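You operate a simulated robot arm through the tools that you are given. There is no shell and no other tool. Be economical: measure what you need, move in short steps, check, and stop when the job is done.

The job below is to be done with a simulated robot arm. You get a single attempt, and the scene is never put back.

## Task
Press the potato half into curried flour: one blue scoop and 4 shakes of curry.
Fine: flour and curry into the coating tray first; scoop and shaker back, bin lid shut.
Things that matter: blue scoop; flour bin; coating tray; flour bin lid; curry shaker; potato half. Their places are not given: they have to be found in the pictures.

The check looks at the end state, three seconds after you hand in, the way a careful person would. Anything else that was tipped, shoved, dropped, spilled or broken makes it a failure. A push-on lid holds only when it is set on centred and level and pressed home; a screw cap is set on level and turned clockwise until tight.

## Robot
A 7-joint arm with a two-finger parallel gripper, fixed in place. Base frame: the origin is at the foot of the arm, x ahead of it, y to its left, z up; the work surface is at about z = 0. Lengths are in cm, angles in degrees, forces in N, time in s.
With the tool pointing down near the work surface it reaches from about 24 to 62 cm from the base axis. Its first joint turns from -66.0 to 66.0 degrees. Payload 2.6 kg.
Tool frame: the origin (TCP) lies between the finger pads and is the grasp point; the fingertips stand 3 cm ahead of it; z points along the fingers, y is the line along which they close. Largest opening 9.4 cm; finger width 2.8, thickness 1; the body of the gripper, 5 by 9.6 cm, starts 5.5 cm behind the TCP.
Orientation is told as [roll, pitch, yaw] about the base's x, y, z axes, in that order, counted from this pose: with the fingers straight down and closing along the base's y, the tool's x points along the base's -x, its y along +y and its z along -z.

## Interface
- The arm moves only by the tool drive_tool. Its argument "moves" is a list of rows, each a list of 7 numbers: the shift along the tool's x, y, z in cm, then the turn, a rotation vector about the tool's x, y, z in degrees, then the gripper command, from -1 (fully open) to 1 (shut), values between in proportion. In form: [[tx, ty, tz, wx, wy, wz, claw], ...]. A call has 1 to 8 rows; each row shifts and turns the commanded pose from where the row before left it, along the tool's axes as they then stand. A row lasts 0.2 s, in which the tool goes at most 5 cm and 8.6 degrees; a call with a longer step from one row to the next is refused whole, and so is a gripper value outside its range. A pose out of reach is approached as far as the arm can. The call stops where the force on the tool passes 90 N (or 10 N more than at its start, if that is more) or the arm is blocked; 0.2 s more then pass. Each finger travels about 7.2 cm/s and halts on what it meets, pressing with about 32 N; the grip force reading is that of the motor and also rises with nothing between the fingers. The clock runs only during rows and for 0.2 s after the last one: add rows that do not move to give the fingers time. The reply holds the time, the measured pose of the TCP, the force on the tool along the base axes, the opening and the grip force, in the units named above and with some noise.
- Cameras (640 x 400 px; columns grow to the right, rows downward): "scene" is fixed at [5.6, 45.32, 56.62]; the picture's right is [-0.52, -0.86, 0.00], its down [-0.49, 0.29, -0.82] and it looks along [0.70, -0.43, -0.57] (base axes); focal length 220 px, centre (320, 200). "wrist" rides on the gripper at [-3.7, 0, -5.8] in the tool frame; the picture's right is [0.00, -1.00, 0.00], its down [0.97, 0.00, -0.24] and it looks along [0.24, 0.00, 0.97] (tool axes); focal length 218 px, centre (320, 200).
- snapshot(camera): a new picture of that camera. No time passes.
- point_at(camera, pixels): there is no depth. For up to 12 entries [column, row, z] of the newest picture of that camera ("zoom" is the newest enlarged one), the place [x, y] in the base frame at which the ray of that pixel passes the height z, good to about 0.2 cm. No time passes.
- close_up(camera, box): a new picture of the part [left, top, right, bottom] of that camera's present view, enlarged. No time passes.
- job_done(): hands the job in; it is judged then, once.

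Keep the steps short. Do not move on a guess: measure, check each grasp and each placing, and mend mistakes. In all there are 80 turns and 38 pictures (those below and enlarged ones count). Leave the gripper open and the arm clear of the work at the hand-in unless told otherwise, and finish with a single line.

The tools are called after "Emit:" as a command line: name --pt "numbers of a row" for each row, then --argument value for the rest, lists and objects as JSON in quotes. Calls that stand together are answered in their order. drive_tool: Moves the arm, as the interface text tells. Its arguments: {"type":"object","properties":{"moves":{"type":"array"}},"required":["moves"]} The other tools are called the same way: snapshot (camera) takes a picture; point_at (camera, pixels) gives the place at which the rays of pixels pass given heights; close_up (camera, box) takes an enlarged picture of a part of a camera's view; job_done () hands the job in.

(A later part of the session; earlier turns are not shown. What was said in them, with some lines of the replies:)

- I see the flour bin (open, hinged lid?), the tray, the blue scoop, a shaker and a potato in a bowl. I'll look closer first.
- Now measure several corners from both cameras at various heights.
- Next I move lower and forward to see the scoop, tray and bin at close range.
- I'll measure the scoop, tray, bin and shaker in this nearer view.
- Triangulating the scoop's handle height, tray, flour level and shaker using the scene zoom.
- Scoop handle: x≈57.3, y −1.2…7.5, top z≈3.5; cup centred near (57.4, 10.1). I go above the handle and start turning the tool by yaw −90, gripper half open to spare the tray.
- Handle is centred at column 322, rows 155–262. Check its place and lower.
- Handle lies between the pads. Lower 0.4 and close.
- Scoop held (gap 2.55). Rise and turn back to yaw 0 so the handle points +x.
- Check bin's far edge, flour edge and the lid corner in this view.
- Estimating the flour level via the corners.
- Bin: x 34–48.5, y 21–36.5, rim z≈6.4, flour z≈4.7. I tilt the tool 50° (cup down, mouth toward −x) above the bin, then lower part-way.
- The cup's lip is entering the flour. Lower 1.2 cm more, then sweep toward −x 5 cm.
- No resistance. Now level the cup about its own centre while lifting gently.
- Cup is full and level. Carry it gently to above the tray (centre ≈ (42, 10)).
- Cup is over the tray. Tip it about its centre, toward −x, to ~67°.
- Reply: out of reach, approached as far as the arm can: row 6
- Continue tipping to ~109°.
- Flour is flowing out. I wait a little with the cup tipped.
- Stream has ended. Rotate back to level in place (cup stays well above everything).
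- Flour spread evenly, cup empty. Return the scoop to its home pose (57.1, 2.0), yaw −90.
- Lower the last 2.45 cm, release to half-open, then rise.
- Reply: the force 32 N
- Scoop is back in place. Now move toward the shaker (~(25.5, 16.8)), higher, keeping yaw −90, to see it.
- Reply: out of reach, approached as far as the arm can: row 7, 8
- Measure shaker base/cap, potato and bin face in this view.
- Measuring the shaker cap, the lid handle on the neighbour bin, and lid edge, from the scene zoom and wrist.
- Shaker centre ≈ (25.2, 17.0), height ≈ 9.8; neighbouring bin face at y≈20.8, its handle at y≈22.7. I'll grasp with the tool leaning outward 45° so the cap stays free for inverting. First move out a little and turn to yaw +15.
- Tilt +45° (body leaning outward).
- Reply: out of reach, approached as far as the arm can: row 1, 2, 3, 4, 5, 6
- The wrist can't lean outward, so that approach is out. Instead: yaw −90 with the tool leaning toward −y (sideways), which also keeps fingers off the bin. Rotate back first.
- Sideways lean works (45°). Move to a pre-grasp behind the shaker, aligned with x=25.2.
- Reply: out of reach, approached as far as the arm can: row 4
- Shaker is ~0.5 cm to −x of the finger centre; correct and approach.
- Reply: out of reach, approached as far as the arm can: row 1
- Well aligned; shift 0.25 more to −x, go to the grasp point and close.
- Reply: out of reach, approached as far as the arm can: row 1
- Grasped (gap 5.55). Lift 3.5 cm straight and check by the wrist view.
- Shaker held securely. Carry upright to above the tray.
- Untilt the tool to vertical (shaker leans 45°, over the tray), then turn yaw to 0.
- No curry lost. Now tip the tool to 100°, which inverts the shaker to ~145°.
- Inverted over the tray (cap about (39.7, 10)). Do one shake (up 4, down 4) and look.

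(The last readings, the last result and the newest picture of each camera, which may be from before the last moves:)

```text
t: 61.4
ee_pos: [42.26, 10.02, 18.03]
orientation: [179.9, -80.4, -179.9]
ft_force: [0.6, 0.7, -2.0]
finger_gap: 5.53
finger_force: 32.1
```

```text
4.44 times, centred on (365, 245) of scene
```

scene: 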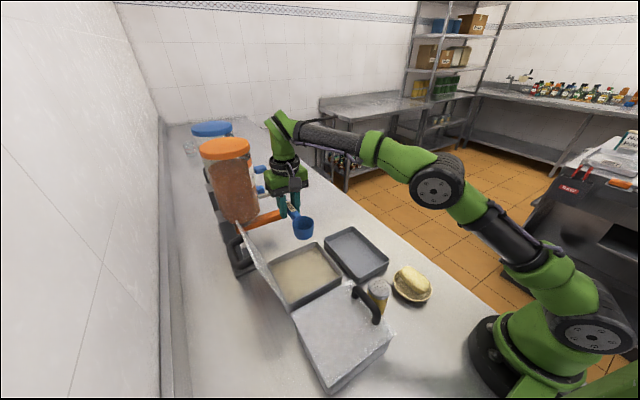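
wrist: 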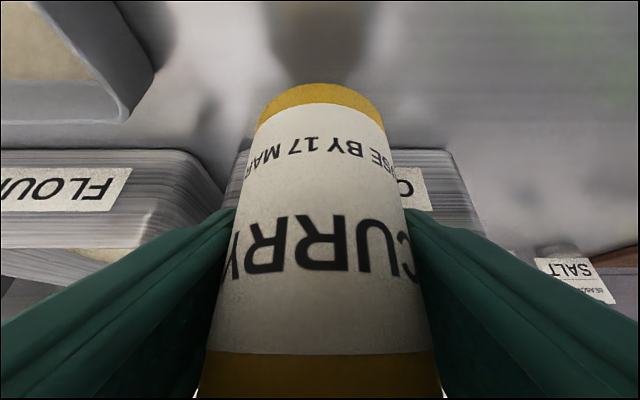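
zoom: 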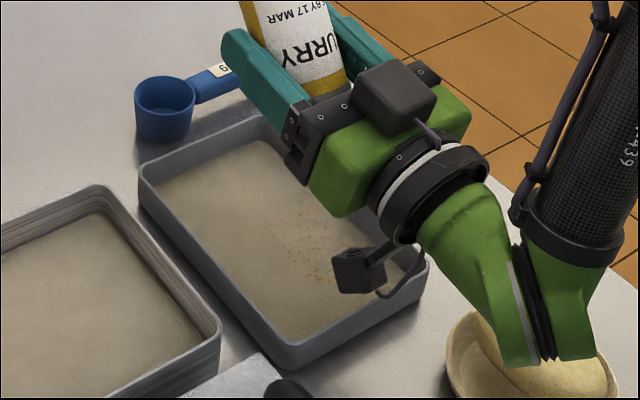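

One shake dropped a sprinkle of curry. Three more identical shakes.

Emit:
drive_tool --pt "-3.94 0 0.7 0 0 0 1" --pt "3.94 0 -0.7 0 0 0 1" --pt "0 0 0 0 0 0 1" --pt "0 0 0 0 0 0 1"

Emit:
drive_tool --pt "-3.94 0 0.7 0 0 0 1" --pt "3.94 0 -0.7 0 0 0 1" --pt "0 0 0 0 0 0 1" --pt "0 0 0 0 0 0 1"

Emit:
drive_tool --pt "-3.94 0 0.7 0 0 0 1" --pt "3.94 0 -0.7 0 0 0 1" --pt "0 0 0 0 0 0 1" --pt "0 0 0 0 0 0 1"

Emit:
close_up --camera "scene" --box '[310, 200, 420, 290]'

```text
t: 62.4
ee_pos: [42.2, 10.05, 18.04]
orientation: [179.9, -80.4, -179.8]
ft_force: [-1.1, 0.0, -0.4]
finger_gap: 5.54
finger_force: 31.6
```

```text
t: 63.4
ee_pos: [42.19, 10.11, 17.97]
orientation: [179.9, -80.5, -179.9]
ft_force: [-0.3, -0.3, -0.8]
finger_gap: 5.54
finger_force: 31.3
```

```text
t: 64.4
ee_pos: [42.17, 10.1, 17.97]
orientation: [179.9, -80.6, -179.9]
ft_force: [0.4, 0.0, -0.8]
finger_gap: 5.52
finger_force: 31.5
```

```text
4.44 times, centred on (365, 245) of scene
```

zoom: 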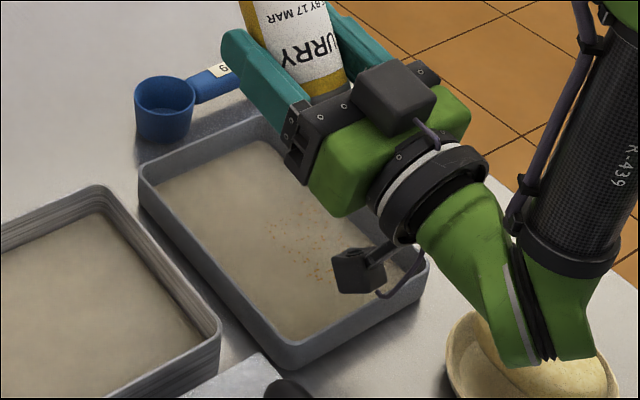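

Specks look similar to before; I need an unobstructed view. Turn back to level first.

Emit:
drive_tool --pt "0 0 0 0 8.3 0 1" --pt "0 0 0 0 8.3 0 1" --pt "0 0 0 0 8.3 0 1" --pt "0 0 0 0 8.3 0 1" --pt "0 0 0 0 8.3 0 1" --pt "0 0 0 0 8.3 0 1"

Emit:
drive_tool --pt "0 0 0 0 8.3 0 1" --pt "0 0 0 0 8.3 0 1" --pt "0 0 0 0 8.3 0 1" --pt "0 0 0 0 8.3 0 1" --pt "0 0 0 0 8.3 0 1" --pt "0 0 0 0 8.3 0 1" --pt "0 0 0 0 0 0 1"

Emit:
close_up --camera "scene" --box '[320, 215, 400, 285]'

```text
t: 65.8
ee_pos: [42.18, 10.02, 17.98]
orientation: [0.3, -49.8, -0.1]
ft_force: [-0.4, 0.3, -1.1]
finger_gap: 5.53
finger_force: 32.6
```

```text
t: 67.4
ee_pos: [42.19, 9.99, 18.0]
orientation: [0.0, 0.1, -0.1]
ft_force: [0.9, 0.3, -1.1]
finger_gap: 5.53
finger_force: 31.9
```

```text
5.71 times, centred on (360, 250) of scene
```

zoom: 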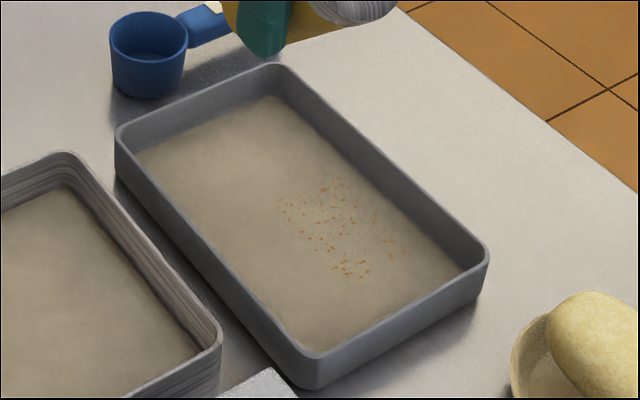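

About 50 specks, all inside the tray; four identical shakes done. Now take the shaker back: yaw to −90, then lean 45° so it's upright.

Emit:
drive_tool --pt "0 0 0 0 0 8.2 1" --pt "0 0 0 0 0 8.2 1" --pt "0 0 0 0 0 8.2 1" --pt "0 0 0 0 0 8.2 1" --pt "0 0 0 0 0 8.2 1" --pt "0 0 0 0 0 8.2 1"

Emit:
drive_tool --pt "0 0 0 0 0 8.2 1" --pt "0 0 0 0 0 8.2 1" --pt "0 0 0 0 0 8.2 1" --pt "0 0 0 0 0 8.2 1" --pt "0 0 0 0 0 8 1" --pt "0 0 0 0 0 0 1"

Emit:
drive_tool --pt "0 0 0 0 7.5 0 1" --pt "0 0 0 0 7.5 0 1" --pt "0 0 0 0 7.5 0 1" --pt "0 0 0 0 7.5 0 1" --pt "0 0 0 0 7.5 0 1" --pt "0 0 0 0 7.5 0 1" --pt "0 0 0 0 0 0 1"

```text
t: 68.8
ee_pos: [42.16, 10.12, 17.86]
orientation: [-0.1, 0.1, -49.3]
ft_force: [-1.1, 0.0, -1.6]
finger_gap: 5.51
finger_force: 32.2
```

```text
t: 70.2
ee_pos: [42.17, 10.08, 17.97]
orientation: [-0.1, 0.0, -90.1]
ft_force: [-0.4, 0.8, -1.7]
finger_gap: 5.5
finger_force: 32.1
```

```text
t: 71.8
ee_pos: [42.13, 10.07, 18.03]
orientation: [-0.1, 45.0, -90.0]
ft_force: [0.4, -0.1, -1.2]
finger_gap: 5.52
finger_force: 31.5
```

Retrace the path back to above its home spot.

Emit:
drive_tool --pt "0.14 -3.4 1.84 0 0 0 1" --pt "0.14 -3.4 1.84 0 0 0 1" --pt "0.14 -3.4 1.84 0 0 0 1" --pt "0.14 -3.4 1.84 0 0 0 1" --pt "0.14 -3.4 1.84 0 0 0 1" --pt "-2.1 0 2.1 0 0 0 1" --pt "0 0 0 0 0 0 1"

```text
t: 73.4
ee_pos: [25.06, 17.1, 9.06]
orientation: [-0.1, 45.0, -90.1]
ft_force: [0.4, -0.2, 0.1]
finger_gap: 5.53
finger_force: 31.5
```

Lower 3.3 cm gently and read force.

Emit:
drive_tool --pt "-1.4 0 1.4 0 0 0 1" --pt "-0.78 0 0.78 0 0 0 1" --pt "-0.18 0 0.18 0 0 0 1" --pt "0 0 0 0 0 0 1"

```text
t: 74.4
ee_pos: [25.11, 17.21, 5.99]
orientation: [-0.2, 45.4, -90.1]
ft_force: [-7.5, -4.8, 31.4]
finger_gap: 5.51
finger_force: 31.8
```

Standing on the counter (31 N). Ease 0.1 up, open, and retreat along the tool axis.

Emit:
drive_tool --pt "0.08 0 -0.08 0 0 0 1" --pt "0 0 0 0 0 0 0" --pt "0 0 0 0 0 0 -0.3" --pt "0 0 0 0 0 0 -0.3" --pt "0.3 0 -1.5 0 0 0 -0.3" --pt "0.5 0.1 -3 0 0 0 -0.3" --pt "0.5 0.5 -3 0 0 0 -0.3"

Emit:
snapshot --camera "wrist"

```text
t: 76.0
ee_pos: [25.79, 13.06, 12.29]
orientation: [-0.2, 45.0, -90.2]
ft_force: [-0.7, -0.9, -1.0]
finger_gap: 6.13
finger_force: 0.1
out of reach, approached as far as the arm can: row 6
```

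```text
7 pictures are left
```

wrist: 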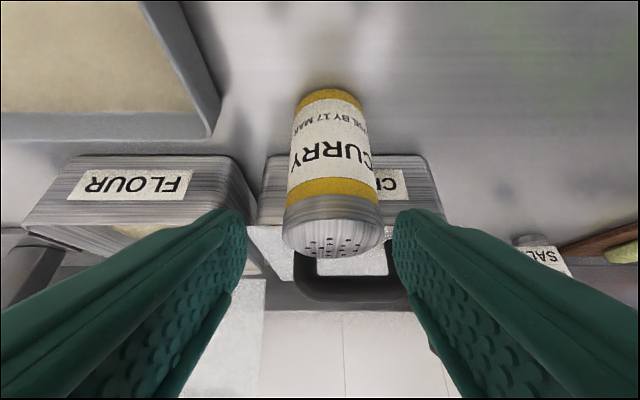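

Shaker is back standing. Next the bin lid: it stands open, free edge about (x 34–48, y≈41.7, z≈24), hinged at y≈37. Move clear, untilt, then rise.

Emit:
drive_tool --pt "1 3 -1 0 0 0 0.4" --pt "1 3 -1 0 -8.4 0 1" --pt "0 2 0 0 -8.4 0 1" --pt "0 0 0 0 -8.4 0 1" --pt "0 0 0 0 -8.4 0 1" --pt "0 0 0 0 -8.4 0 1" --pt "0 0 0 0 -3 0 1" --pt "0 0 0 0 0 0 1"

Emit:
drive_tool --pt "0 0 -4.5 0 0 0 1" --pt "0 0 -4.5 0 0 0 1" --pt "0 0 -4 0 0 0 1" --pt "4.5 -0.2 0 0 0 0 1" --pt "4.5 -0.2 0 0 0 0 1" --pt "4.5 -0.2 0 0 0 0 1" --pt "0 0 0 0 0 0 1"

```text
t: 77.8
ee_pos: [33.94, 13.09, 15.16]
orientation: [-0.1, -0.1, -90.0]
ft_force: [0.1, -0.3, -0.5]
finger_gap: 0.0
finger_force: 32.4
```

```text
t: 79.4
ee_pos: [33.28, 26.48, 22.87]
orientation: [-0.1, 0.0, -90.0]
ft_force: [0.4, 0.6, 0.1]
finger_gap: 0.0
finger_force: 31.9
out of reach, approached as far as the arm can: row 2, 3
```

Raise over the lid's height and go on toward its outer side.

Emit:
drive_tool --pt "0 0.5 -3 0 0 0 1" --pt "0 0.5 -3 0 0 0 1" --pt "4 0.4 0 0 0 0 1" --pt "4 0.4 0 0 0 0 1" --pt "4 0.4 0 0 0 0 1" --pt "4 0.3 0 0 0 0 1" --pt "4 0.2 0 0 0 0 1" --pt "0 0 0 0 0 0 1"

Emit:
snapshot --camera "wrist"

```text
t: 80.8
ee_pos: [35.95, 39.81, 25.27]
orientation: [0.9, -4.0, -86.2]
ft_force: [-24.1, -30.6, 6.3]
finger_gap: 0.0
finger_force: 32.0
out of reach, approached as far as the arm can: row 1, 2, 7
stopped in row 7: the force on the tool passed its limit (the readings are from after the stop); the commanded pose is now the measured one
```

```text
6 pictures are left
```

wrist: 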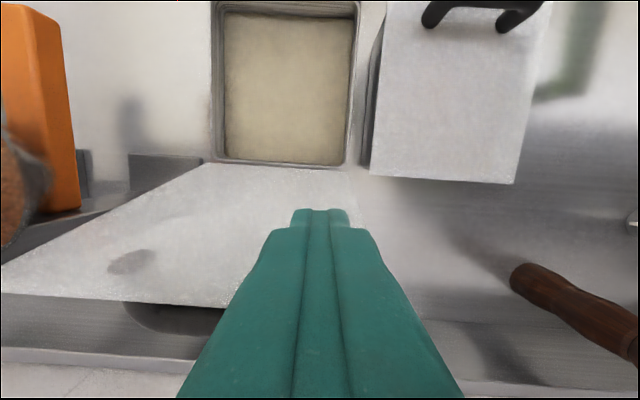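

The tip touched the inner face near the top edge (height wasn't reached). Back off, straighten, and go higher.

Emit:
drive_tool --pt "-2 0 0 0 0 0 1" --pt "-2 0 0 0 4 0 1" --pt "0 0 -2 0 0 3.8 1" --pt "0 0 -3 0 0 0 1" --pt "0 0 -1 0 0 0 1" --pt "0 0 0 0 0 0 1"

```text
t: 82.2
ee_pos: [38.98, 37.79, 29.55]
orientation: [1.0, 0.0, -90.1]
ft_force: [0.1, 0.4, -0.3]
finger_gap: 0.02
finger_force: 31.9
out of reach, approached as far as the arm can: row 4, 5
```

Tips now at z≈26.5. Cross over the lid's top edge.

Emit:
drive_tool --pt "3 -0.8 0 0 0 0 1" --pt "3 -0.8 0 0 0 0 1" --pt "3 -0.8 0 0 0 0 1" --pt "0 0 0 0 0 0 1"

```text
t: 83.2
ee_pos: [35.91, 43.65, 27.79]
orientation: [0.9, 0.0, -90.3]
ft_force: [0.4, 0.3, 0.4]
finger_gap: 0.0
finger_force: 32.0
out of reach, approached as far as the arm can: row 2, 3
```

Past the edge (finger front ≈42.2 vs lid 41.6). Lower behind the lid while easing outward.

Emit:
drive_tool --pt "1.2 -0.3 1 0 0 0 1" --pt "0.3 0 2 0 0 0 1" --pt "0 0 2 0 0 0 1" --pt "0 0 0 0 0 0 1"

Emit:
close_up --camera "scene" --box '[180, 140, 400, 310]'

```text
t: 84.2
ee_pos: [35.67, 45.13, 22.72]
orientation: [0.9, 0.1, -90.0]
ft_force: [-5.9, 1.9, 4.0]
finger_gap: 0.0
finger_force: 32.1
```

```text
2.35 times, centred on (290, 225) of scene
```

zoom: 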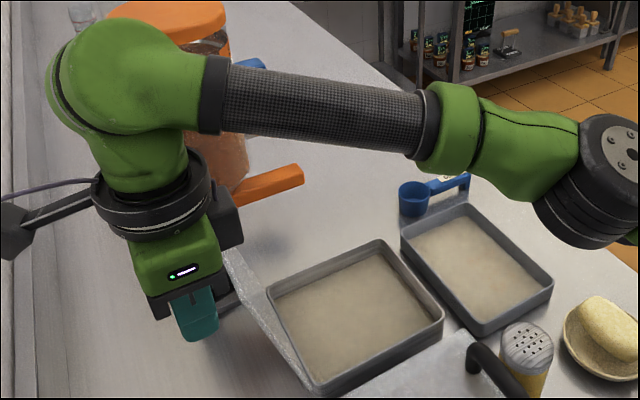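

Fingers are behind the lid. Push it toward −y in short steps.

Emit:
drive_tool --pt "-1.5 0 0 0 0 0 1" --pt "-1.5 0 0 0 0 0 1" --pt "-1.5 0 0 0 0 0 1" --pt "-1.5 0 0 0 0 0 1" --pt "-1.2 0 0 0 0 0 1" --pt "0 0 0 0 0 0 1"

```text
t: 85.6
ee_pos: [35.08, 38.0, 22.52]
orientation: [0.2, 0.1, -89.8]
ft_force: [-33.8, -0.4, -2.7]
finger_gap: 0.01
finger_force: 32.2
```

There is a sideways force of −34 N in x; look before going on.

Emit:
close_up --camera "scene" --box '[180, 140, 400, 310]'

```text
2.35 times, centred on (290, 225) of scene
```

zoom: 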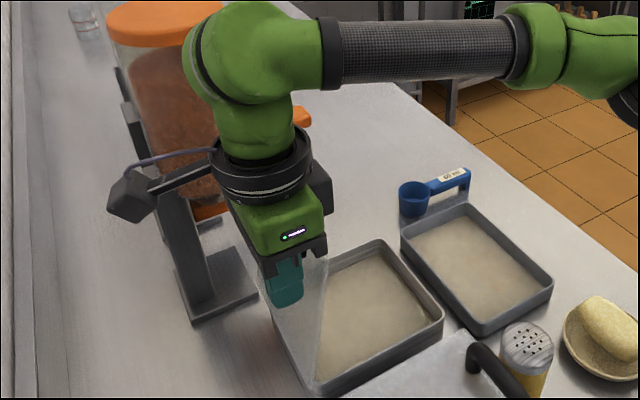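

Lid is near vertical now. Ease 0.6 to −x off the handle and continue pushing.

Emit:
drive_tool --pt "0 -0.6 0 0 0 0 1" --pt "-1.2 0 0 0 0 0 1" --pt "-1.2 0 0 0 0 0 1" --pt "-1.2 0 0 0 0 0 1" --pt "-1.2 0 0 0 0 0 1" --pt "0 0 0 0 0 0 1"

```text
t: 87.0
ee_pos: [35.09, 33.04, 22.7]
orientation: [1.0, 0.0, -90.2]
ft_force: [0.0, -0.6, -0.1]
finger_gap: 0.01
finger_force: 31.9
```

Force is zero; check the lid.

Emit:
snapshot --camera "wrist"

```text
3 pictures are left
```

wrist: 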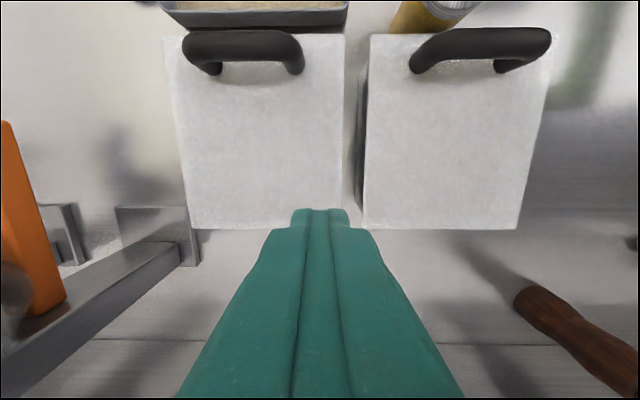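

Lid is shut and level like its neighbour. Press it lightly at the centre (41, 28.5) to make sure.

Emit:
drive_tool --pt "-1.5 2 3 0 0 0 1" --pt "-1.5 2 3 0 0 0 1" --pt "-1.5 2 3 0 0 0 1" --pt "0 0 2 0 0 0 1" --pt "0 0 0.6 0 0 0 1" --pt "0 0 0.3 0 0 0 1" --pt "0 0 0 0 0 0 1"

```text
t: 88.6
ee_pos: [41.34, 28.45, 10.89]
orientation: [0.9, 0.0, -90.1]
ft_force: [-0.1, -0.7, -0.3]
finger_gap: 0.02
finger_force: 31.6
```

Emit:
drive_tool --pt "0 0 0.3 0 0 0 1" --pt "0 0 0.3 0 0 0 1" --pt "0 0 0.25 0 0 0 1" --pt "0 0 0 0 0 0 1"

```text
t: 89.6
ee_pos: [41.35, 28.6, 10.69]
orientation: [1.7, 0.1, -89.8]
ft_force: [-26.7, -29.2, 74.3]
finger_gap: 0.01
finger_force: 32.6
```

Lid seated firm (top z≈7.7). Rise and go toward the potato, turning yaw back to 0 and opening.

Emit:
drive_tool --pt "0 0 -4 0 0 0 1" --pt "0 0 -4 0 0 0 1" --pt "-4.2 -1 0 0 0 0 0.5" --pt "-4.2 -1 0 0 0 0 0" --pt "-4.2 -1 0 0 0 0 0" --pt "-4.2 -1 0 0 0 0 0" --pt "-4.2 -1 0 0 0 0 0" --pt "-3.4 -1 0 0 0 0 0"

Emit:
drive_tool --pt "0 0 0 0 0 -8.2 -0.4" --pt "0 0 0 0 0 -8.2 -0.4" --pt "0 0 0 0 0 -8.2 -0.4" --pt "0 0 0 0 0 -8.2 -0.4" --pt "0 0 0 0 0 -8.2 -0.4" --pt "0 0 0 0 0 -8.2 -0.4"

Emit:
drive_tool --pt "0 0 0 0 0 -8.2 -0.4" --pt "0 0 0 0 0 -8.2 -0.4" --pt "0 0 0 0 0 -8.2 -0.4" --pt "0 0 0 0 0 -8.2 -0.4" --pt "0 0 0 0 0 -8 -0.4" --pt "0 0 0 0 0 0 -0.4"

```text
t: 91.4
ee_pos: [35.16, 4.05, 17.79]
orientation: [0.9, 0.1, -90.1]
ft_force: [-0.2, -0.4, 0.3]
finger_gap: 4.71
finger_force: 0.1
```

```text
t: 92.8
ee_pos: [35.23, 4.21, 17.9]
orientation: [0.7, -0.8, -40.8]
ft_force: [-1.1, -0.3, -0.5]
finger_gap: 6.6
finger_force: 0.0
```

```text
t: 94.2
ee_pos: [35.11, 4.14, 17.87]
orientation: [0.0, -0.8, 0.0]
ft_force: [-1.2, -0.4, 0.3]
finger_gap: 6.58
finger_force: 0.1
```

Come nearer the potato and look.

Emit:
drive_tool --pt "2.7 0 2 0 0.8 0 -0.4" --pt "2.7 0 2 0 0 0 -0.4" --pt "2.7 0 2 0 0 0 -0.4" --pt "0 0 0 0 0 0 -0.4"

Emit:
snapshot --camera "wrist"

```text
t: 95.2
ee_pos: [27.0, 4.23, 11.85]
orientation: [0.0, -0.1, -0.2]
ft_force: [-0.1, 1.1, -1.5]
finger_gap: 6.56
finger_force: 0.1
```

```text
2 pictures are left
```

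wrist: 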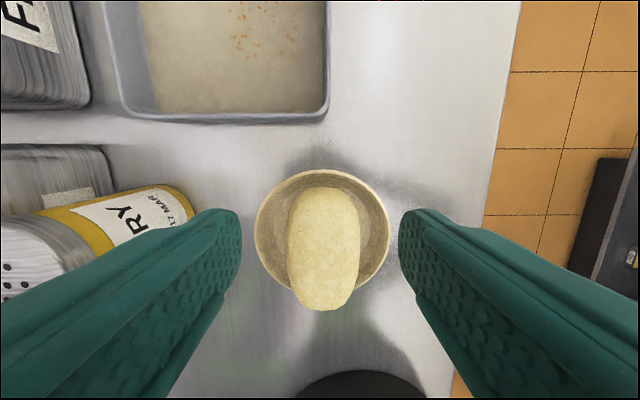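

Potato is at (323, 247), bowl rim centred (322, 232). Measure.

Emit:
point_at --camera "wrist" --pixels '[[323, 247, 4], [323, 190, 4], [323, 308, 4], [287, 247, 4], [360, 247, 4], [255, 232, 2.5], [390, 232, 2.5], [322, 171, 2.5], [322, 293, 2.5], [262, 32, 1]]'

```text
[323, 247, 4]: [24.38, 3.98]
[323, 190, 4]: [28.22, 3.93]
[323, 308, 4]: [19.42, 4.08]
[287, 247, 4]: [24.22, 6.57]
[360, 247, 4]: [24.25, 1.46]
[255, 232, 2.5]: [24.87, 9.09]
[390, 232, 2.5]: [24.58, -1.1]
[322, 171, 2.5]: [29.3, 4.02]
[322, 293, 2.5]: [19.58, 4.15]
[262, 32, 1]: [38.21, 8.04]
```

Potato centre (24.2, 4.0), 5.1 wide. Lower with opening 6.6 to z≈5.6.

Emit:
drive_tool --pt "0.6 -0.2 2.2 0 0 0 -0.4" --pt "1.0 0 2.2 0 0 0 -0.4" --pt "1.0 0 1.6 0 0 0 -0.4" --pt "0 0 0 0 0 0 -0.4"

```text
t: 96.2
ee_pos: [24.53, 4.08, 5.75]
orientation: [0.1, -0.2, -0.2]
ft_force: [0.1, 0.4, 0.9]
finger_gap: 6.56
finger_force: 0.0
```

Reached with no contact. Close on the potato and lift a little.

Emit:
drive_tool --pt "0 0 0 0 0 0 0.2" --pt "0 0 0 0 0 0 1" --pt "0 0 0 0 0 0 1" --pt "0 0 -1 0 0 0 1" --pt "-1 0 -3 0 0 0 1" --pt "-2 0 -3 0 0 0 1" --pt "0 0 0 0 0 0 1"

```text
t: 97.8
ee_pos: [27.37, 4.1, 12.85]
orientation: [0.0, -0.2, -0.1]
ft_force: [-0.3, 0.4, -2.0]
finger_gap: 5.4
finger_force: 32.2
```

Gap 5.4 – potato held. Carry to above the curry patch (≈(40.3, 9)) and lower to z≈8, then check by picture.

Emit:
drive_tool --pt "-4.3 1.63 0 0 0 0 1" --pt "-4.3 1.63 0 0 0 0 1" --pt "-4.3 1.63 0 0 0 0 1" --pt "0 0 2.5 0 0 0 1" --pt "0 0 2 0 0 0 1" --pt "0 0 0 0 0 0 1"

Emit:
close_up --camera "scene" --box '[260, 170, 440, 310]'

```text
t: 99.2
ee_pos: [40.31, 8.81, 8.27]
orientation: [0.1, -0.1, -0.1]
ft_force: [0.5, 0.2, -0.6]
finger_gap: 5.38
finger_force: 32.1
```

```text
2.86 times, centred on (350, 240) of scene
```

zoom: 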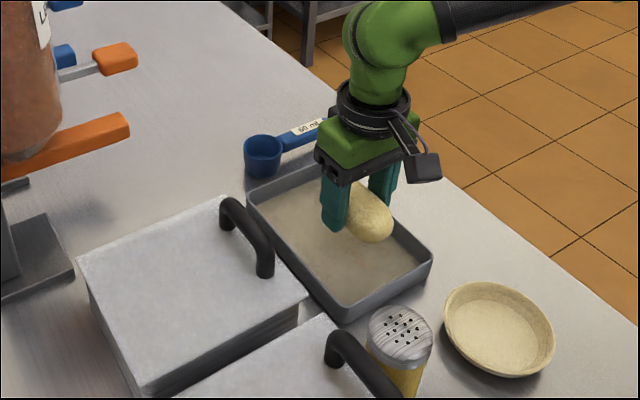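

Potato held over the tray; bowl, shaker, scoop, lid all fine. Lower slowly until it presses.

Emit:
drive_tool --pt "0 0 1.2 0 0 0 1" --pt "0 0 0.8 0 0 0 1" --pt "0 0 0.5 0 0 0 1" --pt "0 0 0.4 0 0 0 1" --pt "0 0 0 0 0 0 1"

```text
t: 100.4
ee_pos: [40.22, 8.87, 5.33]
orientation: [0.0, -0.1, -0.2]
ft_force: [0.8, -0.2, -1.2]
finger_gap: 5.38
finger_force: 32.0
```

Emit:
drive_tool --pt "0 0 0.3 0 0 0 1" --pt "0 0 0.3 0 0 0 1" --pt "0 0 0.2 0 0 0 1" --pt "0 0 0 0 0 0 1"

```text
t: 101.4
ee_pos: [40.33, 8.83, 4.71]
orientation: [0.0, -0.1, 0.0]
ft_force: [0.2, 0.0, -1.3]
finger_gap: 5.38
finger_force: 31.8
```

Still no contact; 0.2 steps further.

Emit:
drive_tool --pt "0 0 0.25 0 0 0 1" --pt "0 0 0.25 0 0 0 1" --pt "0 0 0 0 0 0 1"

```text
t: 102.2
ee_pos: [40.4, 8.8, 4.26]
orientation: [0.0, -0.1, -0.2]
ft_force: [-0.8, 0.2, -0.3]
finger_gap: 5.36
finger_force: 32.2
```

Emit:
drive_tool --pt "0 0 0.2 0 0 0 1" --pt "0 0 0.2 0 0 0 1" --pt "0 0 0.1 0 0 0 1" --pt "0 0 0 0 0 0 1"

```text
t: 103.2
ee_pos: [40.34, 8.88, 3.86]
orientation: [0.1, -0.3, -0.1]
ft_force: [-10.6, -5.7, 31.4]
finger_gap: 5.4
finger_force: 32.3
```

Pressing with 31 N. Press slightly more and hold.

Emit:
drive_tool --pt "0 0 0.12 0 0 0 1" --pt "0 0 0 0 0 0 1" --pt "0 0 0 0 0 0 1" --pt "0 0 0 0 0 0 1"

```text
t: 104.2
ee_pos: [40.36, 8.91, 3.66]
orientation: [0.0, -0.4, -0.2]
ft_force: [0.9, -1.8, 32.3]
finger_gap: 5.36
finger_force: 31.6
```

Pressed firmly (32 N). Release and rise clear.

Emit:
drive_tool --pt "0 0 -0.05 0 0 0 1" --pt "0 0 0 0 0 0 0" --pt "0 0 0 0 0 0 -0.4" --pt "0 0 0 0 0 0 -0.4" --pt "0 0 -3 0 0 0 -0.4" --pt "0 0 -5 0 0 0 -0.4" --pt "0 0 -5 0 0 0 -1" --pt "0 0 -5 0 0 0 -1"

Emit:
snapshot --camera "wrist"

```text
t: 106.0
ee_pos: [40.4, 8.86, 21.79]
orientation: [0.1, -0.1, -0.2]
ft_force: [0.4, 0.4, 0.3]
finger_gap: 9.4
finger_force: 0.1
```

```text
0 pictures are left
```

wrist: 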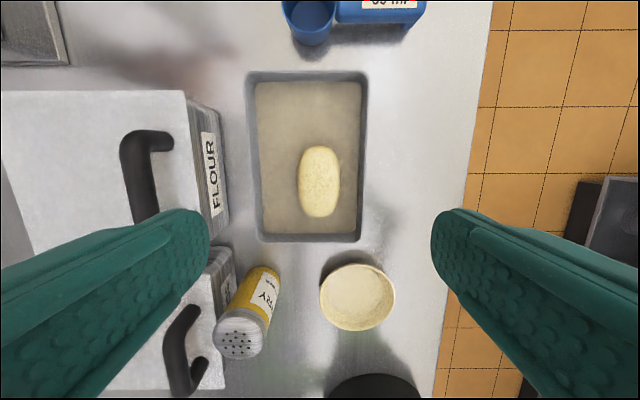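

The potato half lies in the floured tray. The scoop, shaker, bowl and shut lid are all in place, and the gripper is open and clear. Handing in.

Emit:
job_done

```text
The job is handed in.
```

The potato half is pressed into the curried flour (one blue scoop, four shake motions, though the specks looked much the same after the first shake as after the fourth), scoop and shaker are back in place, and the flour bin lid is shut.
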